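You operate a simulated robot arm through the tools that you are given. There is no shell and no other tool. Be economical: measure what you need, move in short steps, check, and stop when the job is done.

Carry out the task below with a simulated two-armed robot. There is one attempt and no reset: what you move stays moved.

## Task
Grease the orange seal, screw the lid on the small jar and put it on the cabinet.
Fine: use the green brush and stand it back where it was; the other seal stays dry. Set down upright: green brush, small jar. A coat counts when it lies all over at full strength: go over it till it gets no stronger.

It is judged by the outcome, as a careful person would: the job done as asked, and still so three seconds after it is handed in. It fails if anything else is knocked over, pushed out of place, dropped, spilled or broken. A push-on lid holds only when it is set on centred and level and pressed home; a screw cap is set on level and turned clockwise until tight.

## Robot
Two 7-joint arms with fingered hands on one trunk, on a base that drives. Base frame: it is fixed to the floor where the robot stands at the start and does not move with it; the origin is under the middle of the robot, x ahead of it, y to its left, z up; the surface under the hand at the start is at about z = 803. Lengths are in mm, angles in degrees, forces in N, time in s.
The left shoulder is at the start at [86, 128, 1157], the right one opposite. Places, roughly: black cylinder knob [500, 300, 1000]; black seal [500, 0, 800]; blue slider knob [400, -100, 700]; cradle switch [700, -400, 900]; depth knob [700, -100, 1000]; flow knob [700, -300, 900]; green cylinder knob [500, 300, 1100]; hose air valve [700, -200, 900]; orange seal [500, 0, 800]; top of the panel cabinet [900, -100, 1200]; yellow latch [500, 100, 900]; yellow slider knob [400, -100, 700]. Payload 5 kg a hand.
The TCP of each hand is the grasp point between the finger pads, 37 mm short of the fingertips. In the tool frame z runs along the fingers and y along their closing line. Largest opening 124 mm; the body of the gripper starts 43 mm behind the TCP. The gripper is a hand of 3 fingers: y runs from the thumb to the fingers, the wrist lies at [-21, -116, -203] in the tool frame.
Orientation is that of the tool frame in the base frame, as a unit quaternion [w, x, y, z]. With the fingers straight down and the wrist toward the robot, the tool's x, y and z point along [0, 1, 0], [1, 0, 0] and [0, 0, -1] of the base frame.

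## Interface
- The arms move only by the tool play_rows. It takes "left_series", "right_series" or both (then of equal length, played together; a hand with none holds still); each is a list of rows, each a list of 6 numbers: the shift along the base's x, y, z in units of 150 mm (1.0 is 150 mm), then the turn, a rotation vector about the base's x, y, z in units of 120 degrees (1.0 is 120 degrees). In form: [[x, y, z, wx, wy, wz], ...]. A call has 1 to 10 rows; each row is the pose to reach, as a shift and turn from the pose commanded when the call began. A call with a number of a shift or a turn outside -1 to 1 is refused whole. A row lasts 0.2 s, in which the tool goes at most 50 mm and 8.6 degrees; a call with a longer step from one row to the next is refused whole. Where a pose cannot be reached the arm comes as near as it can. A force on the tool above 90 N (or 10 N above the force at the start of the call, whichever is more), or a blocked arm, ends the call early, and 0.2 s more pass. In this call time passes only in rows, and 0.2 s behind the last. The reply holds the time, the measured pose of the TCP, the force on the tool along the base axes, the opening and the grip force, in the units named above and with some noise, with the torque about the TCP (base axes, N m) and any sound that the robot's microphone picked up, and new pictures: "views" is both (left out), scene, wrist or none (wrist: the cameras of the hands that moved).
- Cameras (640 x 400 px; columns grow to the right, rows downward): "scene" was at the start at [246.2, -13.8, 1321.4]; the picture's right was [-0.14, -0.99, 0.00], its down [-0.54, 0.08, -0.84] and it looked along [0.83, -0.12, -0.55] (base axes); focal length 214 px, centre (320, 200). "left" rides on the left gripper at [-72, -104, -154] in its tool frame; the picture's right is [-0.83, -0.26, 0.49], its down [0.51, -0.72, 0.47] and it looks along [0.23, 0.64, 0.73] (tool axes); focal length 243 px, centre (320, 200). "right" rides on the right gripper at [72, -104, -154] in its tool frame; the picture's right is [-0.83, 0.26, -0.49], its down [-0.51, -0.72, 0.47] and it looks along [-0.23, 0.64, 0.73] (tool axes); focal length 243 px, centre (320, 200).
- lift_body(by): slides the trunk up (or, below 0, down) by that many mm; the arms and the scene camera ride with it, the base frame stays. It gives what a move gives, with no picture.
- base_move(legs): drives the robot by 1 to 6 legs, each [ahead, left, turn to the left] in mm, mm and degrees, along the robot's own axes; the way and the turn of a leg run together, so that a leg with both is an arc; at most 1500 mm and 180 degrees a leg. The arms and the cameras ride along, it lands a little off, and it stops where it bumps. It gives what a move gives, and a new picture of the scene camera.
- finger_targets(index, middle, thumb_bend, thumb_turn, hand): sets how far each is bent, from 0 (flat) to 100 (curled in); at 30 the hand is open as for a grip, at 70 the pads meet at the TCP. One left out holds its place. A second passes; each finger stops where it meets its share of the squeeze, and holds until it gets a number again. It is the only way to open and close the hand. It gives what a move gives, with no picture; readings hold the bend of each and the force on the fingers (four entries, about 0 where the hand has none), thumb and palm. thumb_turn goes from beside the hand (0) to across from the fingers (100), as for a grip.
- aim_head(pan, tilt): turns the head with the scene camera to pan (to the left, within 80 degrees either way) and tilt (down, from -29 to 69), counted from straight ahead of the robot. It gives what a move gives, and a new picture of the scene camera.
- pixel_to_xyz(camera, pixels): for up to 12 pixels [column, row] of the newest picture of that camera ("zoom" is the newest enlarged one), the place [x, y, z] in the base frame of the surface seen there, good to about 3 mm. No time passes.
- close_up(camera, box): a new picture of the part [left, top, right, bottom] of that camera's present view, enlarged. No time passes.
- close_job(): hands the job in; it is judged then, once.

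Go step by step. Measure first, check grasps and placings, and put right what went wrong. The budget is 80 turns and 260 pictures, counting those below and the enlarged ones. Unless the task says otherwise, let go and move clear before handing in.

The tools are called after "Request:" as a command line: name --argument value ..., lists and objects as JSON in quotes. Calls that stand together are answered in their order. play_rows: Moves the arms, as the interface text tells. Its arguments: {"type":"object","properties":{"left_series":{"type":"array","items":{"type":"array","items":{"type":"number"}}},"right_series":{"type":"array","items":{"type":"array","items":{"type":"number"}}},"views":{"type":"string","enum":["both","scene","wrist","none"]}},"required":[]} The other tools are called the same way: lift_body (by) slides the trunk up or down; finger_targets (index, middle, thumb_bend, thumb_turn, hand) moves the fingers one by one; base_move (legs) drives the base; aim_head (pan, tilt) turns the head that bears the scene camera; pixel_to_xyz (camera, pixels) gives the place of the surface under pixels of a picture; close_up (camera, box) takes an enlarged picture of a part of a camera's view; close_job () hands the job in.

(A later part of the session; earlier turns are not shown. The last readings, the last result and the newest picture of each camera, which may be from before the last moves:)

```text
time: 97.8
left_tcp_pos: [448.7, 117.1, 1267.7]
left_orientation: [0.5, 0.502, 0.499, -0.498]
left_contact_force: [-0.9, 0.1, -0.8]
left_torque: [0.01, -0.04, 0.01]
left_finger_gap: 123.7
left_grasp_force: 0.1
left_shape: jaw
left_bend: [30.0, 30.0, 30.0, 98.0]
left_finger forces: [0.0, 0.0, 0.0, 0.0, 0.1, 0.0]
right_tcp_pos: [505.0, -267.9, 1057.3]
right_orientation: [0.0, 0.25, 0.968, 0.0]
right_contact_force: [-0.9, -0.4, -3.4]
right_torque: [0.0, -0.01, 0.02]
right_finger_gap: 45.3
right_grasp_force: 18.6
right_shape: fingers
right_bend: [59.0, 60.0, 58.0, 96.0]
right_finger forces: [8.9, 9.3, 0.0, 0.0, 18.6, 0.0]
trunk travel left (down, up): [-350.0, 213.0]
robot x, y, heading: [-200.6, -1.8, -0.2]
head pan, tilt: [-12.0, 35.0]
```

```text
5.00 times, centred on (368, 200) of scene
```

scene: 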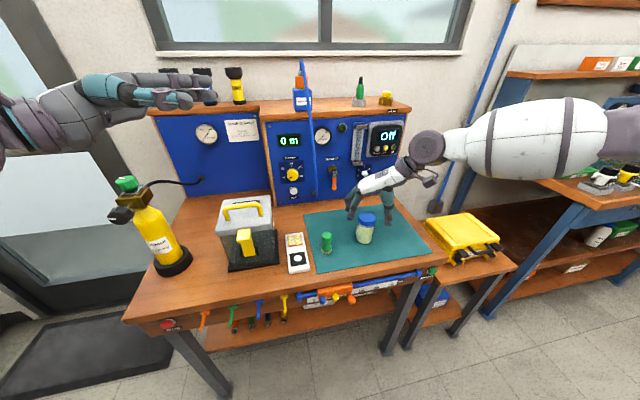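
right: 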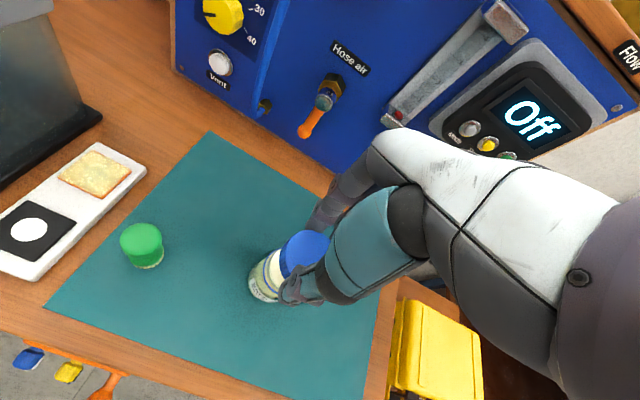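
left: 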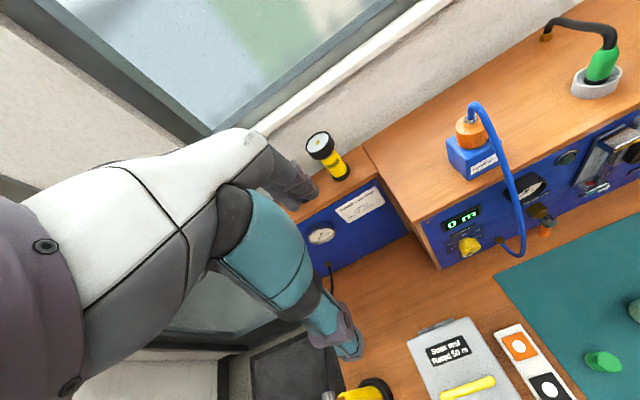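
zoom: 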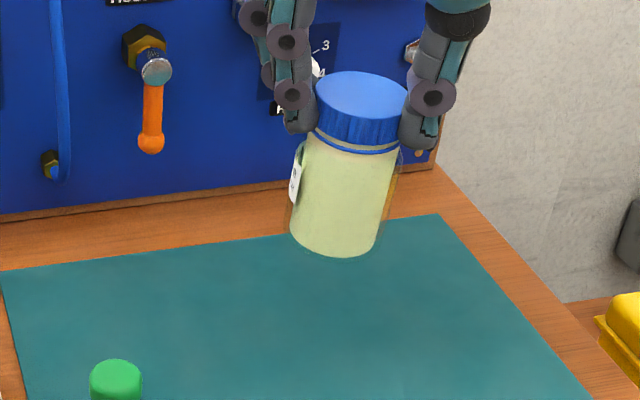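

The lid carries the jar, so it's threaded. Moving both hands up to a free meeting zone: jar at about (550,-158), right TCP z≈1250, left hand approaching from the left.

Request:
play_rows --right_series '[[0.05, 0.1, 0.2, 0, 0, 0], [0.1, 0.2, 0.4, 0, 0, 0], [0.15, 0.35, 0.6, 0, 0, 0], [0.2, 0.5, 0.8, 0, 0, 0], [0.3, 0.73, 0.95, 0, 0, 0]]' --left_series '[[0.15, 0, -0.1, 0, 0, 0], [0.3, 0, -0.2, 0, 0, 0], [0.45, 0, -0.3, 0, 0, 0], [0.6, 0, -0.35, 0, 0, 0], [0.65, 0, -0.35, 0, 0, 0]]' --views "none"

Request:
play_rows --right_series '[[0, 0, 0.15, 0, 0, 0], [0, 0, 0.3, 0, 0, 0], [0, 0, 0.33, 0, 0, 0], [0, 0, 0.33, 0, 0, 0]]' --left_series '[[0, -0.2, -0.1, 0, 0, 0], [0, -0.4, -0.2, 0, 0, 0], [0, -0.6, -0.3, 0, 0, 0], [0, -0.8, -0.35, 0, 0, 0]]' --views "both"

Request:
close_up --camera "scene" --box '[220, 60, 460, 210]'

```text
time: 99.0
left_tcp_pos: [547.4, 119.7, 1210.7]
left_orientation: [0.501, 0.5, 0.499, -0.5]
left_contact_force: [-0.3, 0.5, -0.7]
left_torque: [0.03, 0.0, -0.04]
left_finger_gap: 123.7
left_grasp_force: 0.0
left_shape: jaw
left_bend: [30.0, 30.0, 30.0, 98.0]
left_finger forces: [0.0, 0.0, 0.1, 0.0, 0.0, 0.0]
right_tcp_pos: [555.1, -159.7, 1194.5]
right_orientation: [-0.001, 0.25, 0.968, -0.002]
right_contact_force: [0.5, 1.0, -3.4]
right_torque: [-0.03, 0.02, -0.01]
right_finger_gap: 45.2
right_grasp_force: 18.5
right_shape: fingers
right_bend: [59.0, 60.0, 58.0, 96.0]
right_finger forces: [8.6, 9.8, 0.0, 0.0, 18.4, 0.0]
trunk travel left (down, up): [-350.0, 213.0]
robot x, y, heading: [-200.4, -0.5, -0.2]
head pan, tilt: [-12.0, 35.0]
```

```text
time: 100.0
left_tcp_pos: [547.7, -5.7, 1161.3]
left_orientation: [0.5, 0.501, 0.499, -0.5]
left_contact_force: [-0.1, -0.5, 0.5]
left_torque: [-0.02, 0.05, 0.01]
left_finger_gap: 124.1
left_grasp_force: 0.1
left_shape: jaw
left_bend: [30.0, 30.0, 30.0, 98.0]
left_finger forces: [0.1, 0.1, 0.0, 0.0, 0.1, 0.0]
right_tcp_pos: [552.8, -162.5, 1245.8]
right_orientation: [-0.001, 0.249, 0.968, 0.001]
right_contact_force: [0.1, 0.2, -4.0]
right_torque: [0.05, 0.03, 0.0]
right_finger_gap: 45.2
right_grasp_force: 18.5
right_shape: fingers
right_bend: [59.0, 60.0, 58.0, 96.0]
right_finger forces: [8.6, 9.7, 0.1, 0.0, 18.4, 0.0]
trunk travel left (down, up): [-350.0, 213.0]
robot x, y, heading: [-204.0, -4.3, 0.1]
head pan, tilt: [-12.0, 35.0]
```

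scene: 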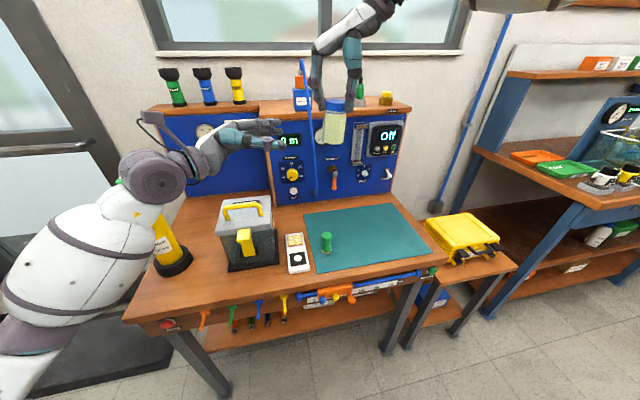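
right: 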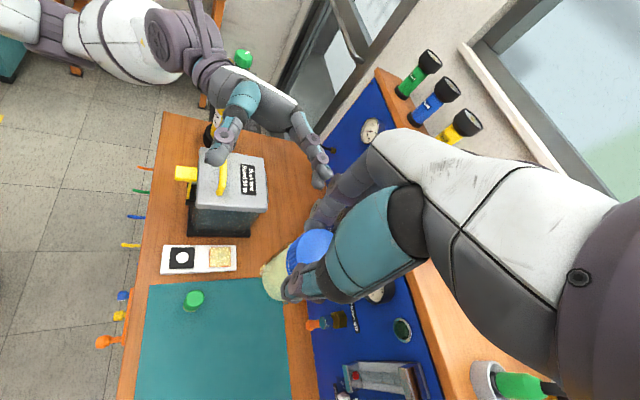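
left: 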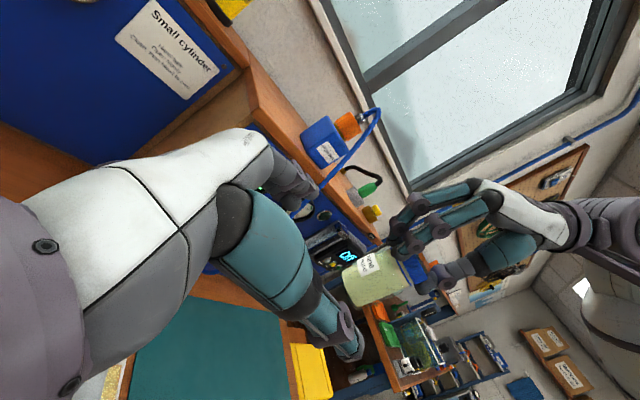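

```text
2.67 times, centred on (340, 135) of scene
```

zoom: 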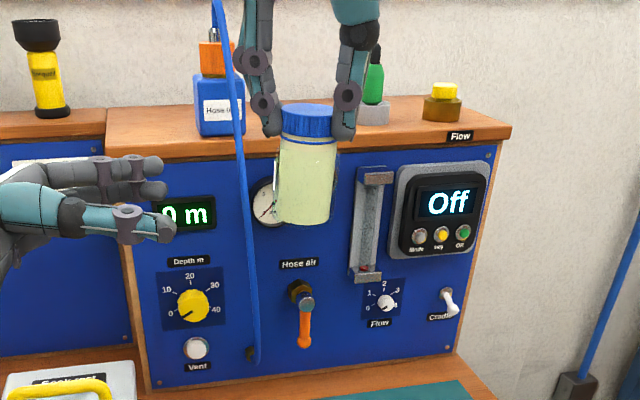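

Both hands are in place. Measuring the jar body in the air.

Request:
pixel_to_xyz --camera "zoom" --pixels '[[305, 160], [305, 190], [302, 215], [285, 190], [325, 190], [308, 115], [150, 225], [165, 230]]'

Request:
pixel_to_xyz --camera "left" --pixels '[[370, 285], [360, 270], [385, 290], [365, 300], [410, 268]]'

```text
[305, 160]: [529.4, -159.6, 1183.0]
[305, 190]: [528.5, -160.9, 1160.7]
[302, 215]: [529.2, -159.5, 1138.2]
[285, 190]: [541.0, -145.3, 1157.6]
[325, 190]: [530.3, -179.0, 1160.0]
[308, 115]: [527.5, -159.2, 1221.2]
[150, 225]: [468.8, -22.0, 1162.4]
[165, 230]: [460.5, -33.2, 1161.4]
```

```text
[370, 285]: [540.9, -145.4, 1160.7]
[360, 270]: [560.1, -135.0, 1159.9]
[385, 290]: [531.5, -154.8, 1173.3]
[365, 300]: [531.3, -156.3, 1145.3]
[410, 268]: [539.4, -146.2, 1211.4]
```

Jar axis ≈(555,-161), spanning z 1130–1225. Moving the left hand in to straddle the body, slightly lower.

Request:
play_rows --left_series '[[0.045, -0.2, -0.04, 0, 0, 0], [0.045, -0.45, -0.04, 0, 0, 0], [0.045, -0.65, -0.04, 0, 0, 0], [0.045, -0.8, -0.04, 0, 0, 0]]' --views "wrist"

Request:
close_up --camera "scene" --box '[260, 70, 388, 150]'

```text
time: 101.0
left_tcp_pos: [552.9, -125.6, 1155.8]
left_orientation: [0.501, 0.501, 0.499, -0.499]
left_contact_force: [0.6, 0.2, 0.0]
left_torque: [-0.02, 0.03, -0.02]
left_finger_gap: 123.7
left_grasp_force: 0.1
left_shape: jaw
left_bend: [30.0, 30.0, 30.0, 98.0]
left_finger forces: [0.0, 0.0, 0.1, 0.0, 0.1, 0.0]
right_tcp_pos: [552.6, -162.5, 1244.9]
right_orientation: [-0.001, 0.25, 0.968, 0.0]
right_contact_force: [0.3, 0.4, -3.2]
right_torque: [0.03, -0.01, -0.01]
right_finger_gap: 45.2
right_grasp_force: 18.6
right_shape: fingers
right_bend: [59.0, 60.0, 58.0, 96.0]
right_finger forces: [8.5, 9.6, 0.1, 0.0, 18.3, 0.1]
trunk travel left (down, up): [-350.0, 213.0]
robot x, y, heading: [-200.4, -0.8, -0.1]
head pan, tilt: [-12.0, 35.0]
```

left: 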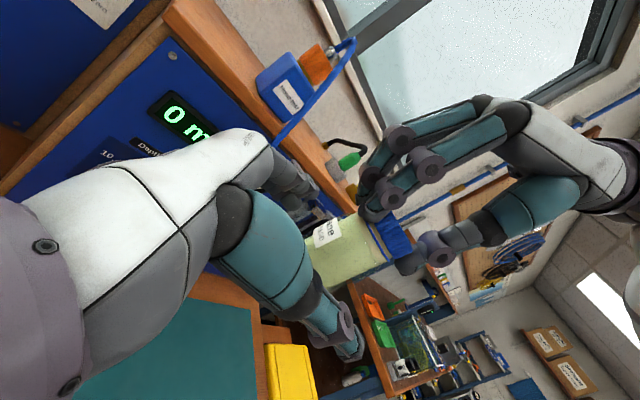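

```text
5.00 times, centred on (324, 110) of scene
```

zoom: 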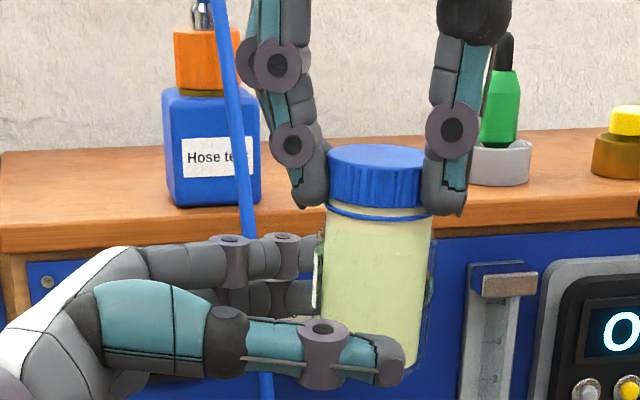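

Good clearance. Moving the last 28 mm and closing the left hand on the jar body.

Request:
play_rows --left_series '[[0.01, -0.1, 0.02, 0, 0, 0], [0.013, -0.2, 0.02, 0, 0, 0]]' --views "none"

Request:
finger_targets --hand "left" --index 85 --middle 85 --thumb_bend 85

Request:
close_up --camera "scene" --box '[260, 70, 388, 150]'

```text
time: 101.7
left_tcp_pos: [556.3, -153.2, 1157.5]
left_orientation: [0.5, 0.5, 0.499, -0.5]
left_contact_force: [-0.6, 0.3, -0.5]
left_torque: [-0.01, 0.01, 0.0]
left_finger_gap: 123.5
left_grasp_force: 0.1
left_shape: jaw
left_bend: [30.0, 30.0, 30.0, 98.0]
left_finger forces: [0.0, 0.1, 0.0, 0.1, 0.0, 0.0]
right_tcp_pos: [553.1, -161.1, 1244.7]
right_orientation: [-0.001, 0.249, 0.968, 0.0]
right_contact_force: [0.1, 0.2, -3.7]
right_torque: [0.02, 0.01, -0.03]
right_finger_gap: 45.2
right_grasp_force: 18.3
right_shape: fingers
right_bend: [59.0, 60.0, 58.0, 96.0]
right_finger forces: [8.6, 9.8, 0.1, 0.2, 18.2, 0.1]
trunk travel left (down, up): [-350.0, 213.0]
robot x, y, heading: [-200.2, -1.5, 0.1]
head pan, tilt: [-12.0, 35.0]
```

```text
time: 102.7
left_tcp_pos: [554.2, -152.8, 1157.6]
left_orientation: [0.5, 0.5, 0.5, -0.499]
left_contact_force: [-0.9, -2.7, -1.9]
left_torque: [0.15, -0.08, -0.01]
left_finger_gap: 50.4
left_grasp_force: 24.0
left_shape: fingers
left_bend: [56.0, 61.0, 57.0, 96.0]
left_finger forces: [13.6, 10.5, 0.1, 0.1, 24.6, 0.1]
right_tcp_pos: [552.6, -160.6, 1244.7]
right_orientation: [-0.001, 0.25, 0.968, 0.0]
right_contact_force: [0.5, 2.0, 1.1]
right_torque: [0.1, 0.02, 0.03]
right_finger_gap: 45.5
right_grasp_force: 19.0
right_shape: fingers
right_bend: [59.0, 60.0, 58.0, 96.0]
right_finger forces: [9.9, 10.2, 0.0, 0.0, 17.9, 0.1]
trunk travel left (down, up): [-350.0, 213.0]
robot x, y, heading: [-202.7, 0.4, -0.1]
head pan, tilt: [-12.0, 35.0]
```

```text
5.00 times, centred on (324, 110) of scene
```

zoom: 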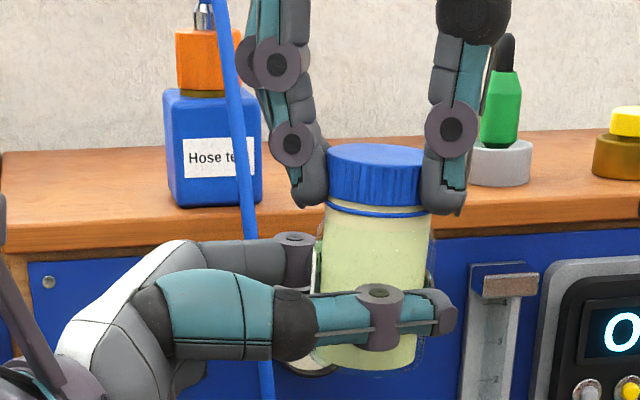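

Both hands hold firmly (24 N on the body). Turning the lid clockwise.

Request:
play_rows --right_series '[[0, 0, 0, 0, 0, -0.07], [0, 0, -0.003, 0, 0, -0.14], [0, 0, -0.004, 0, 0, -0.21], [0, 0, -0.005, 0, 0, -0.28], [0, 0, -0.006, 0, 0, -0.35], [0, 0, -0.007, 0, 0, -0.42]]' --views "none"

Request:
close_up --camera "scene" --box '[260, 70, 388, 150]'

```text
time: 104.0
left_tcp_pos: [555.0, -151.1, 1157.3]
left_orientation: [0.5, 0.501, 0.5, -0.499]
left_contact_force: [-4.1, -4.9, -6.2]
left_torque: [0.33, -0.15, -0.38]
left_finger_gap: 48.0
left_grasp_force: 23.5
left_shape: fingers
left_bend: [55.0, 61.0, 61.0, 97.0]
left_finger forces: [13.8, 9.6, 0.1, 0.1, 25.3, 0.1]
right_tcp_pos: [552.5, -158.8, 1245.4]
right_orientation: [0.001, 0.639, 0.769, 0.0]
right_contact_force: [4.2, 4.2, 6.7]
right_torque: [0.16, -0.26, 0.35]
right_finger_gap: 35.9
right_grasp_force: 16.2
right_shape: fingers
right_bend: [63.0, 58.0, 60.0, 98.0]
right_finger forces: [7.8, 12.6, 0.0, 0.0, 11.2, 0.0]
trunk travel left (down, up): [-350.0, 213.0]
robot x, y, heading: [-202.7, -1.6, 0.0]
head pan, tilt: [-12.0, 35.0]
```

```text
5.00 times, centred on (324, 110) of scene
```

zoom: 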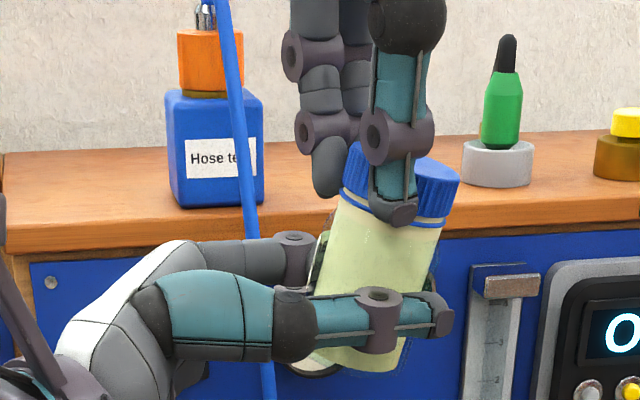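

The torque reached 0.35 N·m and the jar tilted in the left grip. Releasing the right hand and inspecting the lid.

Request:
finger_targets --hand "right" --index 35 --middle 35 --thumb_bend 35

Request:
play_rows --right_series '[[0, 0, 0.2, 0, 0, 0], [0, 0, 0.5, 0, 0, 0]]' --views "none"

Request:
close_up --camera "scene" --box '[296, 75, 376, 145]'

Request:
close_up --camera "left" --box '[240, 130, 480, 330]'

```text
time: 105.0
left_tcp_pos: [555.4, -152.1, 1158.0]
left_orientation: [0.501, 0.501, 0.5, -0.499]
left_contact_force: [-0.1, -1.1, -3.5]
left_torque: [0.04, -0.01, -0.02]
left_finger_gap: 48.2
left_grasp_force: 22.4
left_shape: fingers
left_bend: [55.0, 61.0, 61.0, 97.0]
left_finger forces: [14.5, 9.0, 0.0, 0.0, 22.4, 0.0]
right_tcp_pos: [553.1, -160.8, 1245.5]
right_orientation: [-0.001, 0.638, 0.77, 0.0]
right_contact_force: [-0.1, 0.2, 0.1]
right_torque: [0.0, 0.02, 0.03]
right_finger_gap: 113.3
right_grasp_force: 0.1
right_shape: fingers
right_bend: [35.0, 35.0, 35.0, 98.0]
right_finger forces: [0.1, 0.0, 0.1, 0.0, 0.0, 0.0]
trunk travel left (down, up): [-350.0, 213.0]
robot x, y, heading: [-202.2, -1.9, -0.2]
head pan, tilt: [-12.0, 35.0]
```

```text
time: 105.7
left_tcp_pos: [553.8, -151.9, 1158.2]
left_orientation: [0.501, 0.501, 0.499, -0.499]
left_contact_force: [-0.1, 0.1, -2.7]
left_torque: [0.05, -0.02, 0.03]
left_finger_gap: 48.3
left_grasp_force: 23.3
left_shape: fingers
left_bend: [55.0, 61.0, 61.0, 97.0]
left_finger forces: [14.4, 9.0, 0.1, 0.1, 22.3, 0.0]
right_tcp_pos: [550.7, -159.4, 1323.2]
right_orientation: [0.0, 0.638, 0.77, -0.001]
right_contact_force: [-0.2, 0.3, 0.4]
right_torque: [0.02, 0.0, -0.05]
right_finger_gap: 113.3
right_grasp_force: 0.0
right_shape: fingers
right_bend: [35.0, 35.0, 35.0, 98.0]
right_finger forces: [0.0, 0.0, 0.1, 0.0, 0.0, 0.1]
trunk travel left (down, up): [-350.0, 213.0]
robot x, y, heading: [-203.0, -2.5, -0.2]
head pan, tilt: [-12.0, 35.0]
```

```text
5.71 times, centred on (336, 110) of scene
```

zoom: 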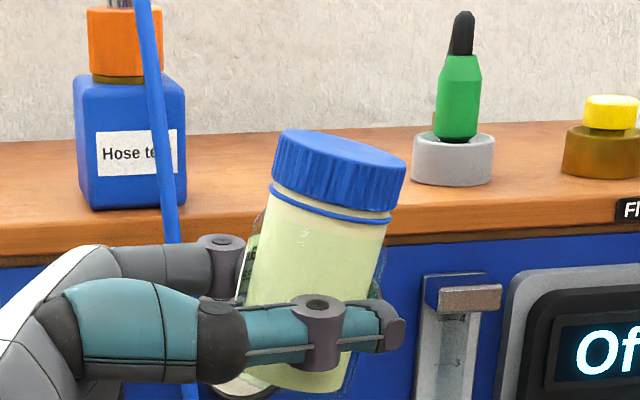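

```text
2.00 times, centred on (360, 230) of left
```

zoom: 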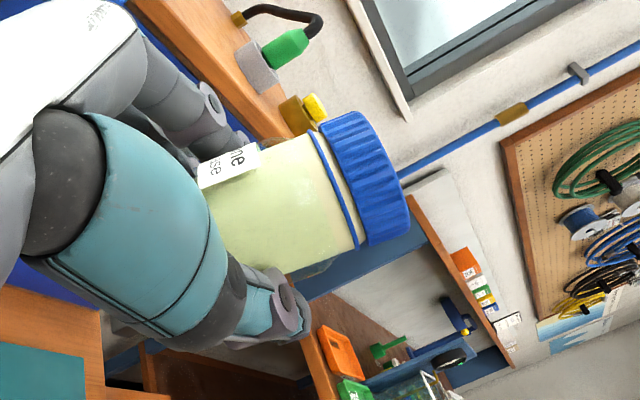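

The lid isn't yet down to the ring (a few mm gap), and the jar leans about 10–12° toward −y in the left grip. Measuring the jar's lean so I can straighten it.

Request:
pixel_to_xyz --camera "left" --pixels '[[375, 225], [395, 235], [425, 222], [410, 200]]'

Request:
close_up --camera "scene" --box '[296, 75, 376, 145]'

Request:
pixel_to_xyz --camera "zoom" --pixels '[[300, 142], [340, 140], [385, 160], [340, 155], [330, 185], [322, 240], [312, 280], [280, 180], [400, 195], [272, 225], [375, 250]]'

```text
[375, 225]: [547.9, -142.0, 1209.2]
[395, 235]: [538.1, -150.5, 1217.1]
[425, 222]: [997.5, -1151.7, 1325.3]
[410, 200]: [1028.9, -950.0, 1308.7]
```

```text
5.71 times, centred on (336, 110) of scene
```

zoom: 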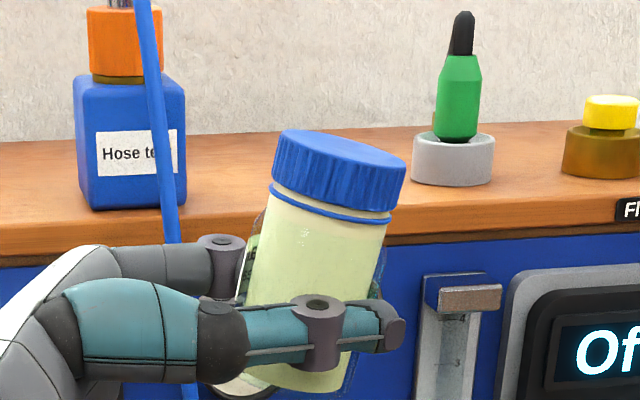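

```text
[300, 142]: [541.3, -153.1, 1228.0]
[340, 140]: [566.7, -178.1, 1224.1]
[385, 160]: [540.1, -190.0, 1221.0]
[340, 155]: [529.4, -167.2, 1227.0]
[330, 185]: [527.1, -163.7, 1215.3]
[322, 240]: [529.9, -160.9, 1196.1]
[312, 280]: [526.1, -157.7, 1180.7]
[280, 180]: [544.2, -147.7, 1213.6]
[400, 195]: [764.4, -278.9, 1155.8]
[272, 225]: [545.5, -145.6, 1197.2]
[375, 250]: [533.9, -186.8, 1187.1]
```

Lean is ~10.5° about x only. I'll rotate the left hand to stand the jar up, grip the lid again with the right hand, then reset the left grip deeper and level.

Request:
play_rows --left_series '[[0, 0, 0, -0.044, 0, 0], [0, 0, 0, -0.0875, 0, 0], [0, 0, 0, -0.0875, 0, 0], [0, 0, 0, -0.0875, 0, 0], [0, 0, 0, -0.0875, 0, 0], [0, 0, 0, -0.0875, 0, 0], [0, 0, 0, -0.0875, 0, 0]]' --right_series '[[0, 0, 0, 0, 0, 0.07], [0.027, 0.005, 0, 0, 0, 0.14], [0.027, 0.005, 0, 0, 0, 0.21], [0.027, 0.005, -0.1, 0, 0, 0.28], [0.027, 0.005, -0.25, 0, 0, 0.35], [0.027, 0.005, -0.4, 0, 0, 0.39], [0.027, 0.005, -0.49, 0, 0, 0.39]]' --views "none"

Request:
close_up --camera "scene" --box '[296, 75, 376, 145]'

Request:
pixel_to_xyz --camera "zoom" --pixels '[[310, 145], [340, 150], [330, 180], [320, 240], [280, 150]]'

```text
time: 107.2
left_tcp_pos: [554.2, -152.9, 1158.4]
left_orientation: [0.544, 0.453, 0.452, -0.543]
left_contact_force: [0.6, -0.1, -3.6]
left_torque: [0.06, -0.03, -0.01]
left_finger_gap: 48.3
left_grasp_force: 22.9
left_shape: fingers
left_bend: [55.0, 61.0, 61.0, 97.0]
left_finger forces: [14.4, 9.0, 0.1, 0.1, 22.3, 0.1]
right_tcp_pos: [556.7, -160.0, 1245.8]
right_orientation: [0.0, 0.279, 0.96, 0.0]
right_contact_force: [0.4, 1.4, 1.0]
right_torque: [0.0, -0.03, 0.0]
right_finger_gap: 113.4
right_grasp_force: 0.1
right_shape: fingers
right_bend: [35.0, 35.0, 35.0, 98.0]
right_finger forces: [0.0, 0.0, 0.1, 0.0, 0.0, 0.0]
trunk travel left (down, up): [-350.0, 213.0]
robot x, y, heading: [-204.1, -0.9, 0.1]
head pan, tilt: [-12.0, 35.0]
```

```text
5.71 times, centred on (336, 110) of scene
```

zoom: 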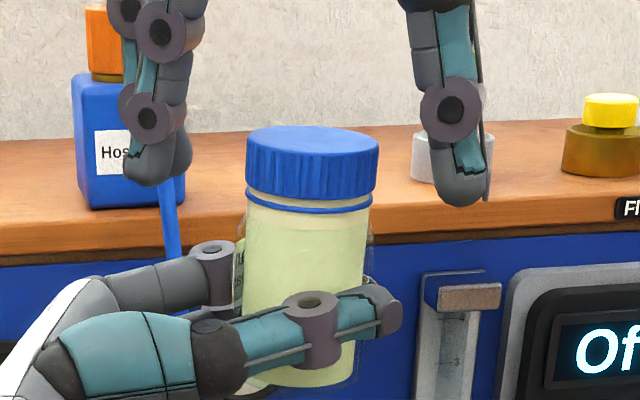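

```text
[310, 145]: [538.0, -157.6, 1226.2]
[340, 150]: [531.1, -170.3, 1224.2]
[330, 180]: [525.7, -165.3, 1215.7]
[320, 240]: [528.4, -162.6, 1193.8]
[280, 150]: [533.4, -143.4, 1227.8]
```

The jar is upright now. Closing the right hand on the lid, then resetting the left grip deeper and level.

Request:
finger_targets --hand "right" --index 80 --middle 80 --thumb_bend 80

Request:
finger_targets --hand "left" --index 40 --middle 40 --thumb_bend 40

Request:
play_rows --left_series '[[0, -0.03, 0, 0.044, 0, 0], [0, -0.08, 0, 0.0875, 0, 0]]' --views "none"

Request:
finger_targets --hand "left" --index 95 --middle 95 --thumb_bend 95

Request:
close_up --camera "scene" --box '[296, 75, 376, 145]'

```text
time: 108.2
left_tcp_pos: [555.2, -152.5, 1158.8]
left_orientation: [0.544, 0.453, 0.452, -0.543]
left_contact_force: [-4.5, -0.7, -1.7]
left_torque: [-0.03, -0.19, -0.16]
left_finger_gap: 48.1
left_grasp_force: 24.3
left_shape: fingers
left_bend: [55.0, 62.0, 61.0, 97.0]
left_finger forces: [12.9, 9.9, 0.1, 0.0, 25.2, 0.0]
right_tcp_pos: [555.5, -160.1, 1247.2]
right_orientation: [0.001, 0.28, 0.96, 0.0]
right_contact_force: [4.8, 1.1, -1.2]
right_torque: [0.14, -0.22, 0.14]
right_finger_gap: 50.3
right_grasp_force: 20.0
right_shape: fingers
right_bend: [57.0, 61.0, 57.0, 97.0]
right_finger forces: [10.9, 10.4, 0.0, 0.1, 19.1, 0.1]
trunk travel left (down, up): [-350.0, 213.0]
robot x, y, heading: [-202.3, -4.3, 0.2]
head pan, tilt: [-12.0, 35.0]
```

```text
time: 109.2
left_tcp_pos: [555.1, -152.0, 1158.3]
left_orientation: [0.544, 0.453, 0.452, -0.543]
left_contact_force: [-0.5, -0.2, -0.6]
left_torque: [-0.03, 0.02, 0.02]
left_finger_gap: 98.0
left_grasp_force: 0.2
left_shape: fingers
left_bend: [40.0, 40.0, 40.0, 98.0]
left_finger forces: [0.0, 0.1, 0.0, 0.0, 0.1, 0.0]
right_tcp_pos: [556.3, -159.6, 1247.2]
right_orientation: [-0.001, 0.28, 0.96, 0.001]
right_contact_force: [0.4, 1.2, -3.1]
right_torque: [-0.02, -0.03, -0.02]
right_finger_gap: 50.2
right_grasp_force: 18.1
right_shape: fingers
right_bend: [57.0, 62.0, 57.0, 96.0]
right_finger forces: [10.2, 7.8, 0.0, 0.1, 19.1, 0.0]
trunk travel left (down, up): [-350.0, 213.0]
robot x, y, heading: [-201.5, 2.9, -0.1]
head pan, tilt: [-12.0, 35.0]
```

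```text
time: 109.8
left_tcp_pos: [554.6, -164.4, 1158.4]
left_orientation: [0.5, 0.501, 0.501, -0.499]
left_contact_force: [0.3, -1.0, -0.9]
left_torque: [-0.02, -0.01, 0.01]
left_finger_gap: 98.0
left_grasp_force: 0.1
left_shape: fingers
left_bend: [40.0, 40.0, 40.0, 98.0]
left_finger forces: [0.0, 0.0, 0.1, 0.0, 0.0, 0.0]
right_tcp_pos: [555.4, -159.6, 1246.7]
right_orientation: [0.0, 0.28, 0.96, 0.0]
right_contact_force: [-0.7, -0.4, -3.1]
right_torque: [0.01, 0.01, 0.02]
right_finger_gap: 50.3
right_grasp_force: 19.0
right_shape: fingers
right_bend: [57.0, 62.0, 57.0, 96.0]
right_finger forces: [10.1, 7.8, 0.1, 0.0, 19.1, 0.0]
trunk travel left (down, up): [-350.0, 213.0]
robot x, y, heading: [-202.5, 2.7, -0.2]
head pan, tilt: [-12.0, 35.0]
```

```text
time: 110.8
left_tcp_pos: [553.6, -164.6, 1158.5]
left_orientation: [0.499, 0.501, 0.499, -0.501]
left_contact_force: [-6.6, -10.0, -7.7]
left_torque: [0.05, -0.05, -0.06]
left_finger_gap: 13.2
left_grasp_force: 25.0
left_shape: fingers
left_bend: [79.0, 77.0, 87.0, 96.0]
left_finger forces: [12.8, 11.1, 0.0, 0.1, 25.3, 0.1]
right_tcp_pos: [556.0, -158.8, 1246.9]
right_orientation: [0.001, 0.28, 0.96, 0.001]
right_contact_force: [5.9, 9.8, 4.7]
right_torque: [0.78, -0.61, 0.08]
right_finger_gap: 50.0
right_grasp_force: 20.1
right_shape: fingers
right_bend: [56.0, 60.0, 58.0, 96.0]
right_finger forces: [11.5, 12.8, 0.0, 0.0, 16.8, 0.1]
trunk travel left (down, up): [-350.0, 213.0]
robot x, y, heading: [-205.7, 0.6, -0.1]
head pan, tilt: [-12.0, 35.0]
```

```text
5.71 times, centred on (336, 110) of scene
```

zoom: 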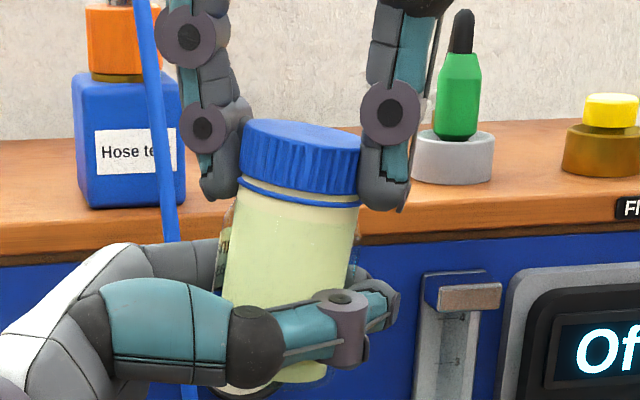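

The left hand now cages the jar against the palm, but pulled the bottom toward +y. Shifting the left hand −12 mm to straighten, then turning the lid with no down-press.

Request:
play_rows --left_series '[[0, -0.04, 0, 0, 0, 0], [0, -0.08, 0, 0, 0, 0]]' --views "none"

Request:
play_rows --right_series '[[0, 0, 0, 0, 0, -0.06], [0, 0, 0, 0, 0, -0.12], [0, 0, 0, 0, 0, -0.18], [0, 0, 0, 0, 0, -0.24], [0, 0, 0, 0, 0, -0.3]]' --views "none"

Request:
close_up --camera "scene" --box '[296, 75, 376, 145]'

```text
time: 111.5
left_tcp_pos: [555.5, -175.2, 1157.9]
left_orientation: [0.5, 0.5, 0.5, -0.499]
left_contact_force: [-7.1, -3.4, -5.1]
left_torque: [-0.09, -0.17, 0.05]
left_finger_gap: 7.4
left_grasp_force: 18.7
left_shape: fingers
left_bend: [80.0, 77.0, 90.0, 97.0]
left_finger forces: [9.4, 7.3, 0.0, 0.0, 20.6, 0.0]
right_tcp_pos: [555.5, -160.8, 1245.8]
right_orientation: [0.0, 0.281, 0.96, -0.001]
right_contact_force: [6.7, 3.2, 1.1]
right_torque: [0.26, -0.4, 0.05]
right_finger_gap: 50.1
right_grasp_force: 21.5
right_shape: fingers
right_bend: [56.0, 60.0, 58.0, 97.0]
right_finger forces: [11.2, 13.4, 0.0, 0.0, 18.5, 0.1]
trunk travel left (down, up): [-350.0, 213.0]
robot x, y, heading: [-201.6, 0.6, -0.2]
head pan, tilt: [-12.0, 35.0]
```

```text
time: 112.7
left_tcp_pos: [554.3, -174.0, 1158.1]
left_orientation: [0.502, 0.501, 0.498, -0.499]
left_contact_force: [-5.7, -2.3, -2.0]
left_torque: [-0.03, -0.09, -0.12]
left_finger_gap: 0.6
left_grasp_force: 5.8
left_shape: fingers
left_bend: [80.0, 78.0, 91.0, 97.0]
left_finger forces: [3.0, 2.4, 0.0, 0.1, 7.4, 0.1]
right_tcp_pos: [555.8, -157.9, 1247.2]
right_orientation: [0.0, 0.563, 0.826, 0.0]
right_contact_force: [4.9, 4.2, -0.4]
right_torque: [0.24, -0.39, 0.21]
right_finger_gap: 49.8
right_grasp_force: 18.9
right_shape: fingers
right_bend: [56.0, 60.0, 58.0, 97.0]
right_finger forces: [11.5, 8.8, 0.1, 0.0, 17.6, 0.0]
trunk travel left (down, up): [-350.0, 213.0]
robot x, y, heading: [-201.9, 0.3, 0.1]
head pan, tilt: [-12.0, 35.0]
```

```text
5.71 times, centred on (336, 110) of scene
```

zoom: 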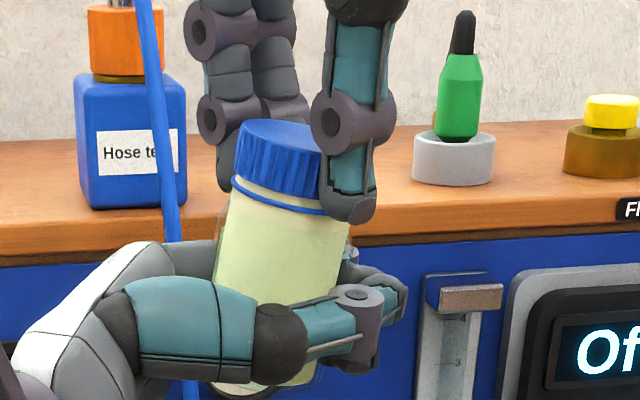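

The left fingers slid past the jar. Reopening the left hand and measuring how the jar hangs.

Request:
finger_targets --hand "left" --index 35 --middle 35 --thumb_bend 35

Request:
close_up --camera "scene" --box '[296, 75, 376, 145]'

Request:
pixel_to_xyz --camera "zoom" --pixels '[[265, 140], [250, 130], [300, 145], [275, 180], [270, 240], [265, 270], [230, 240], [320, 240], [240, 170]]'

```text
time: 113.7
left_tcp_pos: [553.5, -175.1, 1157.2]
left_orientation: [0.5, 0.5, 0.5, -0.5]
left_contact_force: [-0.1, -0.1, -0.3]
left_torque: [0.02, 0.0, -0.02]
left_finger_gap: 113.4
left_grasp_force: 0.0
left_shape: fingers
left_bend: [35.0, 35.0, 35.0, 97.0]
left_finger forces: [0.0, 0.0, 0.0, 0.0, 0.1, 0.0]
right_tcp_pos: [556.5, -158.9, 1246.3]
right_orientation: [0.0, 0.563, 0.826, 0.0]
right_contact_force: [0.5, 0.3, -3.8]
right_torque: [-0.01, -0.01, 0.03]
right_finger_gap: 50.0
right_grasp_force: 19.7
right_shape: fingers
right_bend: [56.0, 61.0, 58.0, 96.0]
right_finger forces: [11.1, 9.4, 0.0, 0.1, 19.7, 0.1]
trunk travel left (down, up): [-350.0, 213.0]
robot x, y, heading: [-200.7, 6.0, 0.0]
head pan, tilt: [-12.0, 35.0]
```

```text
5.71 times, centred on (336, 110) of scene
```

zoom: 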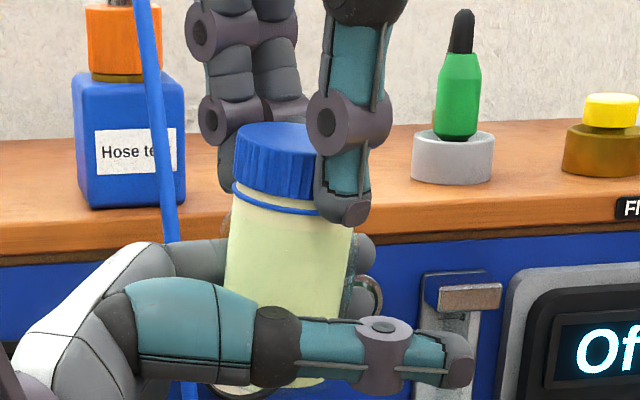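

```text
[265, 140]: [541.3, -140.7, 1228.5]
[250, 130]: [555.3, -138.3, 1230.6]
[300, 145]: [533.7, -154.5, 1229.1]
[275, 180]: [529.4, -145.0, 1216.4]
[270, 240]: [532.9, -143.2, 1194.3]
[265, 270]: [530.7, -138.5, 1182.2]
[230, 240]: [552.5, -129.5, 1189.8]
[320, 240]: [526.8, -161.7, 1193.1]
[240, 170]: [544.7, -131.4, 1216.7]
```

The jar hangs nearly upright with its axis ≈(555,-152). Placing the left TCP just short of the axis, gripping, then turning about the true lid axis.

Request:
play_rows --left_series '[[0, 0.09, 0, 0, 0, 0], [0.01, 0.175, 0, 0, 0, 0]]' --views "none"

Request:
finger_targets --hand "left" --index 85 --middle 85 --thumb_bend 85

Request:
play_rows --right_series '[[-0.007, 0, 0, 0, 0, -0.07], [-0.014, 0, 0, 0, 0, -0.14], [-0.021, 0.002, 0, 0, 0, -0.21], [-0.027, 0.004, 0, 0, 0, -0.28], [-0.033, 0.0075, 0, 0, 0, -0.35]]' --views "none"

Request:
close_up --camera "scene" --box '[296, 75, 376, 145]'

Request:
close_up --camera "left" --box '[240, 130, 480, 330]'

```text
time: 114.2
left_tcp_pos: [557.3, -149.0, 1158.6]
left_orientation: [0.5, 0.5, 0.499, -0.5]
left_contact_force: [-0.7, -0.2, 0.2]
left_torque: [0.03, -0.02, 0.0]
left_finger_gap: 113.4
left_grasp_force: 0.0
left_shape: fingers
left_bend: [35.0, 35.0, 35.0, 97.0]
left_finger forces: [0.0, 0.0, 0.0, 0.1, 0.1, 0.0]
right_tcp_pos: [555.8, -158.8, 1247.0]
right_orientation: [0.0, 0.563, 0.827, 0.0]
right_contact_force: [1.1, 0.4, -4.3]
right_torque: [-0.03, -0.05, 0.01]
right_finger_gap: 50.0
right_grasp_force: 19.9
right_shape: fingers
right_bend: [56.0, 61.0, 58.0, 96.0]
right_finger forces: [11.1, 9.4, 0.0, 0.0, 19.7, 0.0]
trunk travel left (down, up): [-350.0, 213.0]
robot x, y, heading: [-198.7, -2.0, 0.1]
head pan, tilt: [-12.0, 35.0]
```

```text
time: 115.2
left_tcp_pos: [556.2, -148.4, 1158.1]
left_orientation: [0.501, 0.5, 0.499, -0.5]
left_contact_force: [-4.4, -2.8, -5.4]
left_torque: [0.04, -0.08, -0.06]
left_finger_gap: 28.8
left_grasp_force: 22.3
left_shape: fingers
left_bend: [76.0, 74.0, 78.0, 97.0]
left_finger forces: [12.9, 8.5, 0.1, 0.0, 23.3, 0.0]
right_tcp_pos: [555.7, -159.3, 1247.5]
right_orientation: [0.0, 0.563, 0.826, 0.0]
right_contact_force: [4.3, 2.8, 2.2]
right_torque: [0.27, -0.3, 0.0]
right_finger_gap: 49.6
right_grasp_force: 18.1
right_shape: fingers
right_bend: [56.0, 61.0, 59.0, 96.0]
right_finger forces: [11.3, 8.7, 0.0, 0.0, 17.5, 0.0]
trunk travel left (down, up): [-350.0, 213.0]
robot x, y, heading: [-202.6, 0.3, -0.2]
head pan, tilt: [-12.0, 35.0]
```

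```text
time: 116.5
left_tcp_pos: [557.7, -146.8, 1156.6]
left_orientation: [0.5, 0.501, 0.5, -0.499]
left_contact_force: [2.3, -5.9, -3.8]
left_torque: [0.05, -0.08, -0.36]
left_finger_gap: 10.8
left_grasp_force: 14.2
left_shape: fingers
left_bend: [77.0, 75.0, 83.0, 98.0]
left_finger forces: [13.1, 3.6, 0.0, 0.0, 10.8, 0.0]
right_tcp_pos: [553.2, -158.6, 1246.8]
right_orientation: [0.001, 0.822, 0.569, 0.0]
right_contact_force: [-1.5, 6.1, 1.1]
right_torque: [0.41, 0.19, 0.36]
right_finger_gap: 48.0
right_grasp_force: 19.3
right_shape: fingers
right_bend: [57.0, 62.0, 59.0, 98.0]
right_finger forces: [11.0, 7.7, 0.0, 0.0, 19.5, 0.1]
trunk travel left (down, up): [-350.0, 213.0]
robot x, y, heading: [-202.5, 1.3, -0.3]
head pan, tilt: [-12.0, 35.0]
```

```text
5.71 times, centred on (336, 110) of scene
```

zoom: 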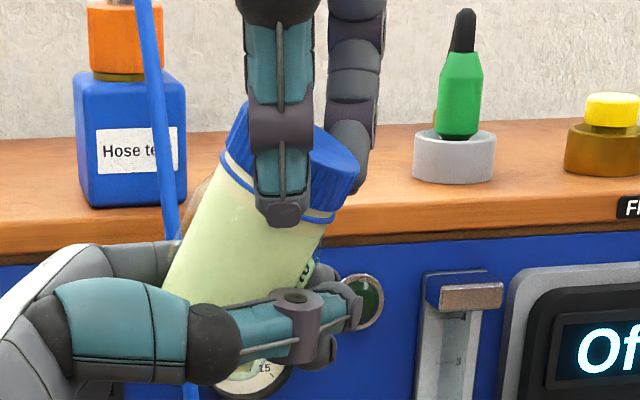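

```text
2.00 times, centred on (360, 230) of left
```

zoom: 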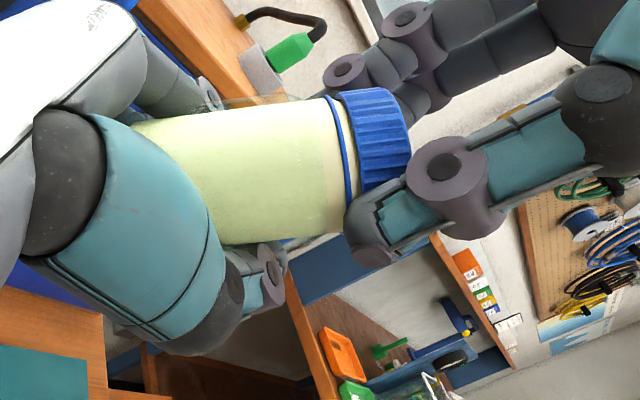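

The left view shows the lid now nearly touching the ring (gap shrank), so it is tightening. Opening the left hand to inspect the seating again.

Request:
finger_targets --hand "left" --index 35 --middle 35 --thumb_bend 35

Request:
close_up --camera "scene" --box '[296, 75, 376, 145]'

Request:
pixel_to_xyz --camera "zoom" --pixels '[[240, 190], [270, 230], [260, 260], [225, 230], [320, 230], [330, 170], [240, 140], [240, 290]]'

Request:
close_up --camera "left" --box '[300, 150, 460, 280]'

```text
time: 117.5
left_tcp_pos: [557.0, -149.5, 1158.2]
left_orientation: [0.501, 0.5, 0.499, -0.499]
left_contact_force: [0.0, -0.3, 0.2]
left_torque: [-0.01, 0.01, -0.01]
left_finger_gap: 113.3
left_grasp_force: 0.1
left_shape: fingers
left_bend: [35.0, 35.0, 35.0, 98.0]
left_finger forces: [0.0, 0.1, 0.0, 0.1, 0.0, 0.1]
right_tcp_pos: [552.3, -158.1, 1247.8]
right_orientation: [0.0, 0.822, 0.57, 0.0]
right_contact_force: [-0.2, 0.6, -4.5]
right_torque: [-0.05, 0.05, -0.03]
right_finger_gap: 48.1
right_grasp_force: 19.4
right_shape: fingers
right_bend: [57.0, 63.0, 59.0, 96.0]
right_finger forces: [11.3, 9.3, 0.0, 0.0, 17.3, 0.0]
trunk travel left (down, up): [-350.0, 213.0]
robot x, y, heading: [-201.0, 2.6, -0.3]
head pan, tilt: [-12.0, 35.0]
```

```text
5.71 times, centred on (336, 110) of scene
```

zoom: 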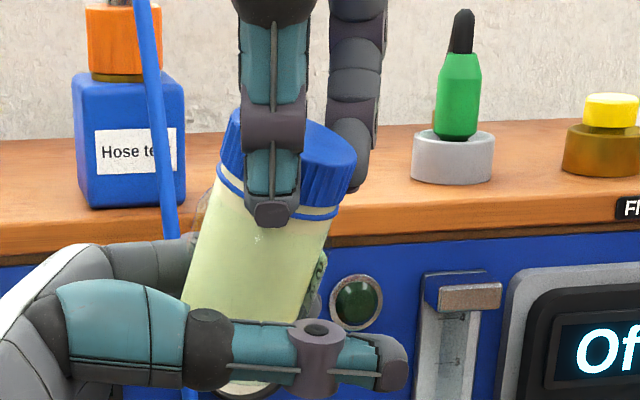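

```text
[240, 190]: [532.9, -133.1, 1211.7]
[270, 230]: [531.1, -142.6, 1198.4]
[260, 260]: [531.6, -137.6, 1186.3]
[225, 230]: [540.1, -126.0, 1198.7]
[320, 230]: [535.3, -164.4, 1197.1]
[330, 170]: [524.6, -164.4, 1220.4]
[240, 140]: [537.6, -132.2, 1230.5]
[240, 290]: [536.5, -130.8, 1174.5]
```

```text
3.08 times, centred on (380, 215) of left
```

zoom: 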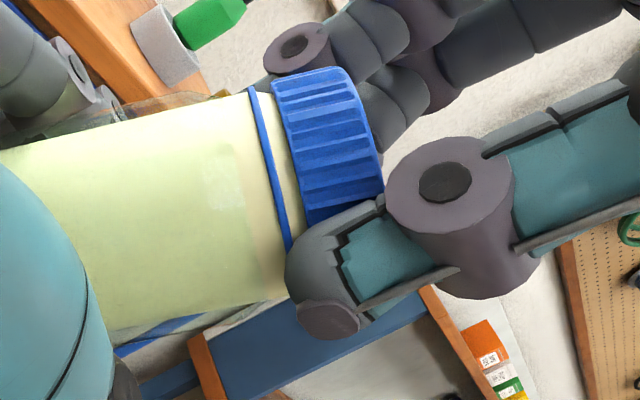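

The gap has shrunk to ~3.5 mm with real thread torque (0.35 N·m). The jar hangs tilted ~17°; I'll take it with the left hand with its axis slightly beyond the TCP (the stable configuration), and verify before letting go with the right.

Request:
play_rows --left_series '[[0, 0.08, 0, 0, 0, 0], [0, 0.165, -0.02, 0, 0, 0]]' --views "none"

Request:
finger_targets --hand "left" --index 85 --middle 85 --thumb_bend 85

Request:
close_up --camera "scene" --box '[296, 75, 376, 145]'

```text
time: 118.0
left_tcp_pos: [558.9, -123.2, 1154.7]
left_orientation: [0.501, 0.5, 0.5, -0.5]
left_contact_force: [0.2, 0.7, -0.5]
left_torque: [0.02, -0.01, -0.02]
left_finger_gap: 113.7
left_grasp_force: 0.1
left_shape: fingers
left_bend: [35.0, 35.0, 35.0, 98.0]
left_finger forces: [0.1, 0.0, 0.0, 0.0, 0.0, 0.1]
right_tcp_pos: [552.1, -156.6, 1247.9]
right_orientation: [0.0, 0.822, 0.57, 0.001]
right_contact_force: [-0.7, 0.6, -4.1]
right_torque: [-0.09, 0.02, 0.02]
right_finger_gap: 48.3
right_grasp_force: 18.8
right_shape: fingers
right_bend: [57.0, 63.0, 59.0, 96.0]
right_finger forces: [11.4, 9.3, 0.0, 0.1, 17.3, 0.1]
trunk travel left (down, up): [-350.0, 213.0]
robot x, y, heading: [-200.2, 2.6, -0.1]
head pan, tilt: [-12.0, 35.0]
```

```text
time: 119.0
left_tcp_pos: [557.1, -124.7, 1154.6]
left_orientation: [0.5, 0.5, 0.499, -0.5]
left_contact_force: [-1.1, -3.5, -4.9]
left_torque: [0.2, -0.19, -0.23]
left_finger_gap: 41.4
left_grasp_force: 21.1
left_shape: fingers
left_bend: [74.0, 62.0, 71.0, 98.0]
left_finger forces: [13.4, 8.1, 0.0, 0.0, 20.8, 0.0]
right_tcp_pos: [551.4, -158.2, 1247.0]
right_orientation: [0.0, 0.822, 0.57, 0.0]
right_contact_force: [1.3, 3.6, 1.7]
right_torque: [0.26, 0.06, 0.18]
right_finger_gap: 47.7
right_grasp_force: 18.1
right_shape: fingers
right_bend: [58.0, 63.0, 59.0, 96.0]
right_finger forces: [11.3, 8.2, 0.0, 0.0, 16.9, 0.1]
trunk travel left (down, up): [-350.0, 213.0]
robot x, y, heading: [-203.8, 1.4, -0.1]
head pan, tilt: [-12.0, 35.0]
```

```text
5.71 times, centred on (336, 110) of scene
5 turns are left
```

zoom: 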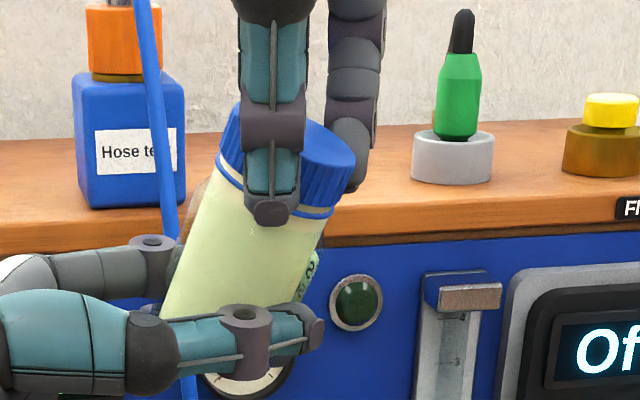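

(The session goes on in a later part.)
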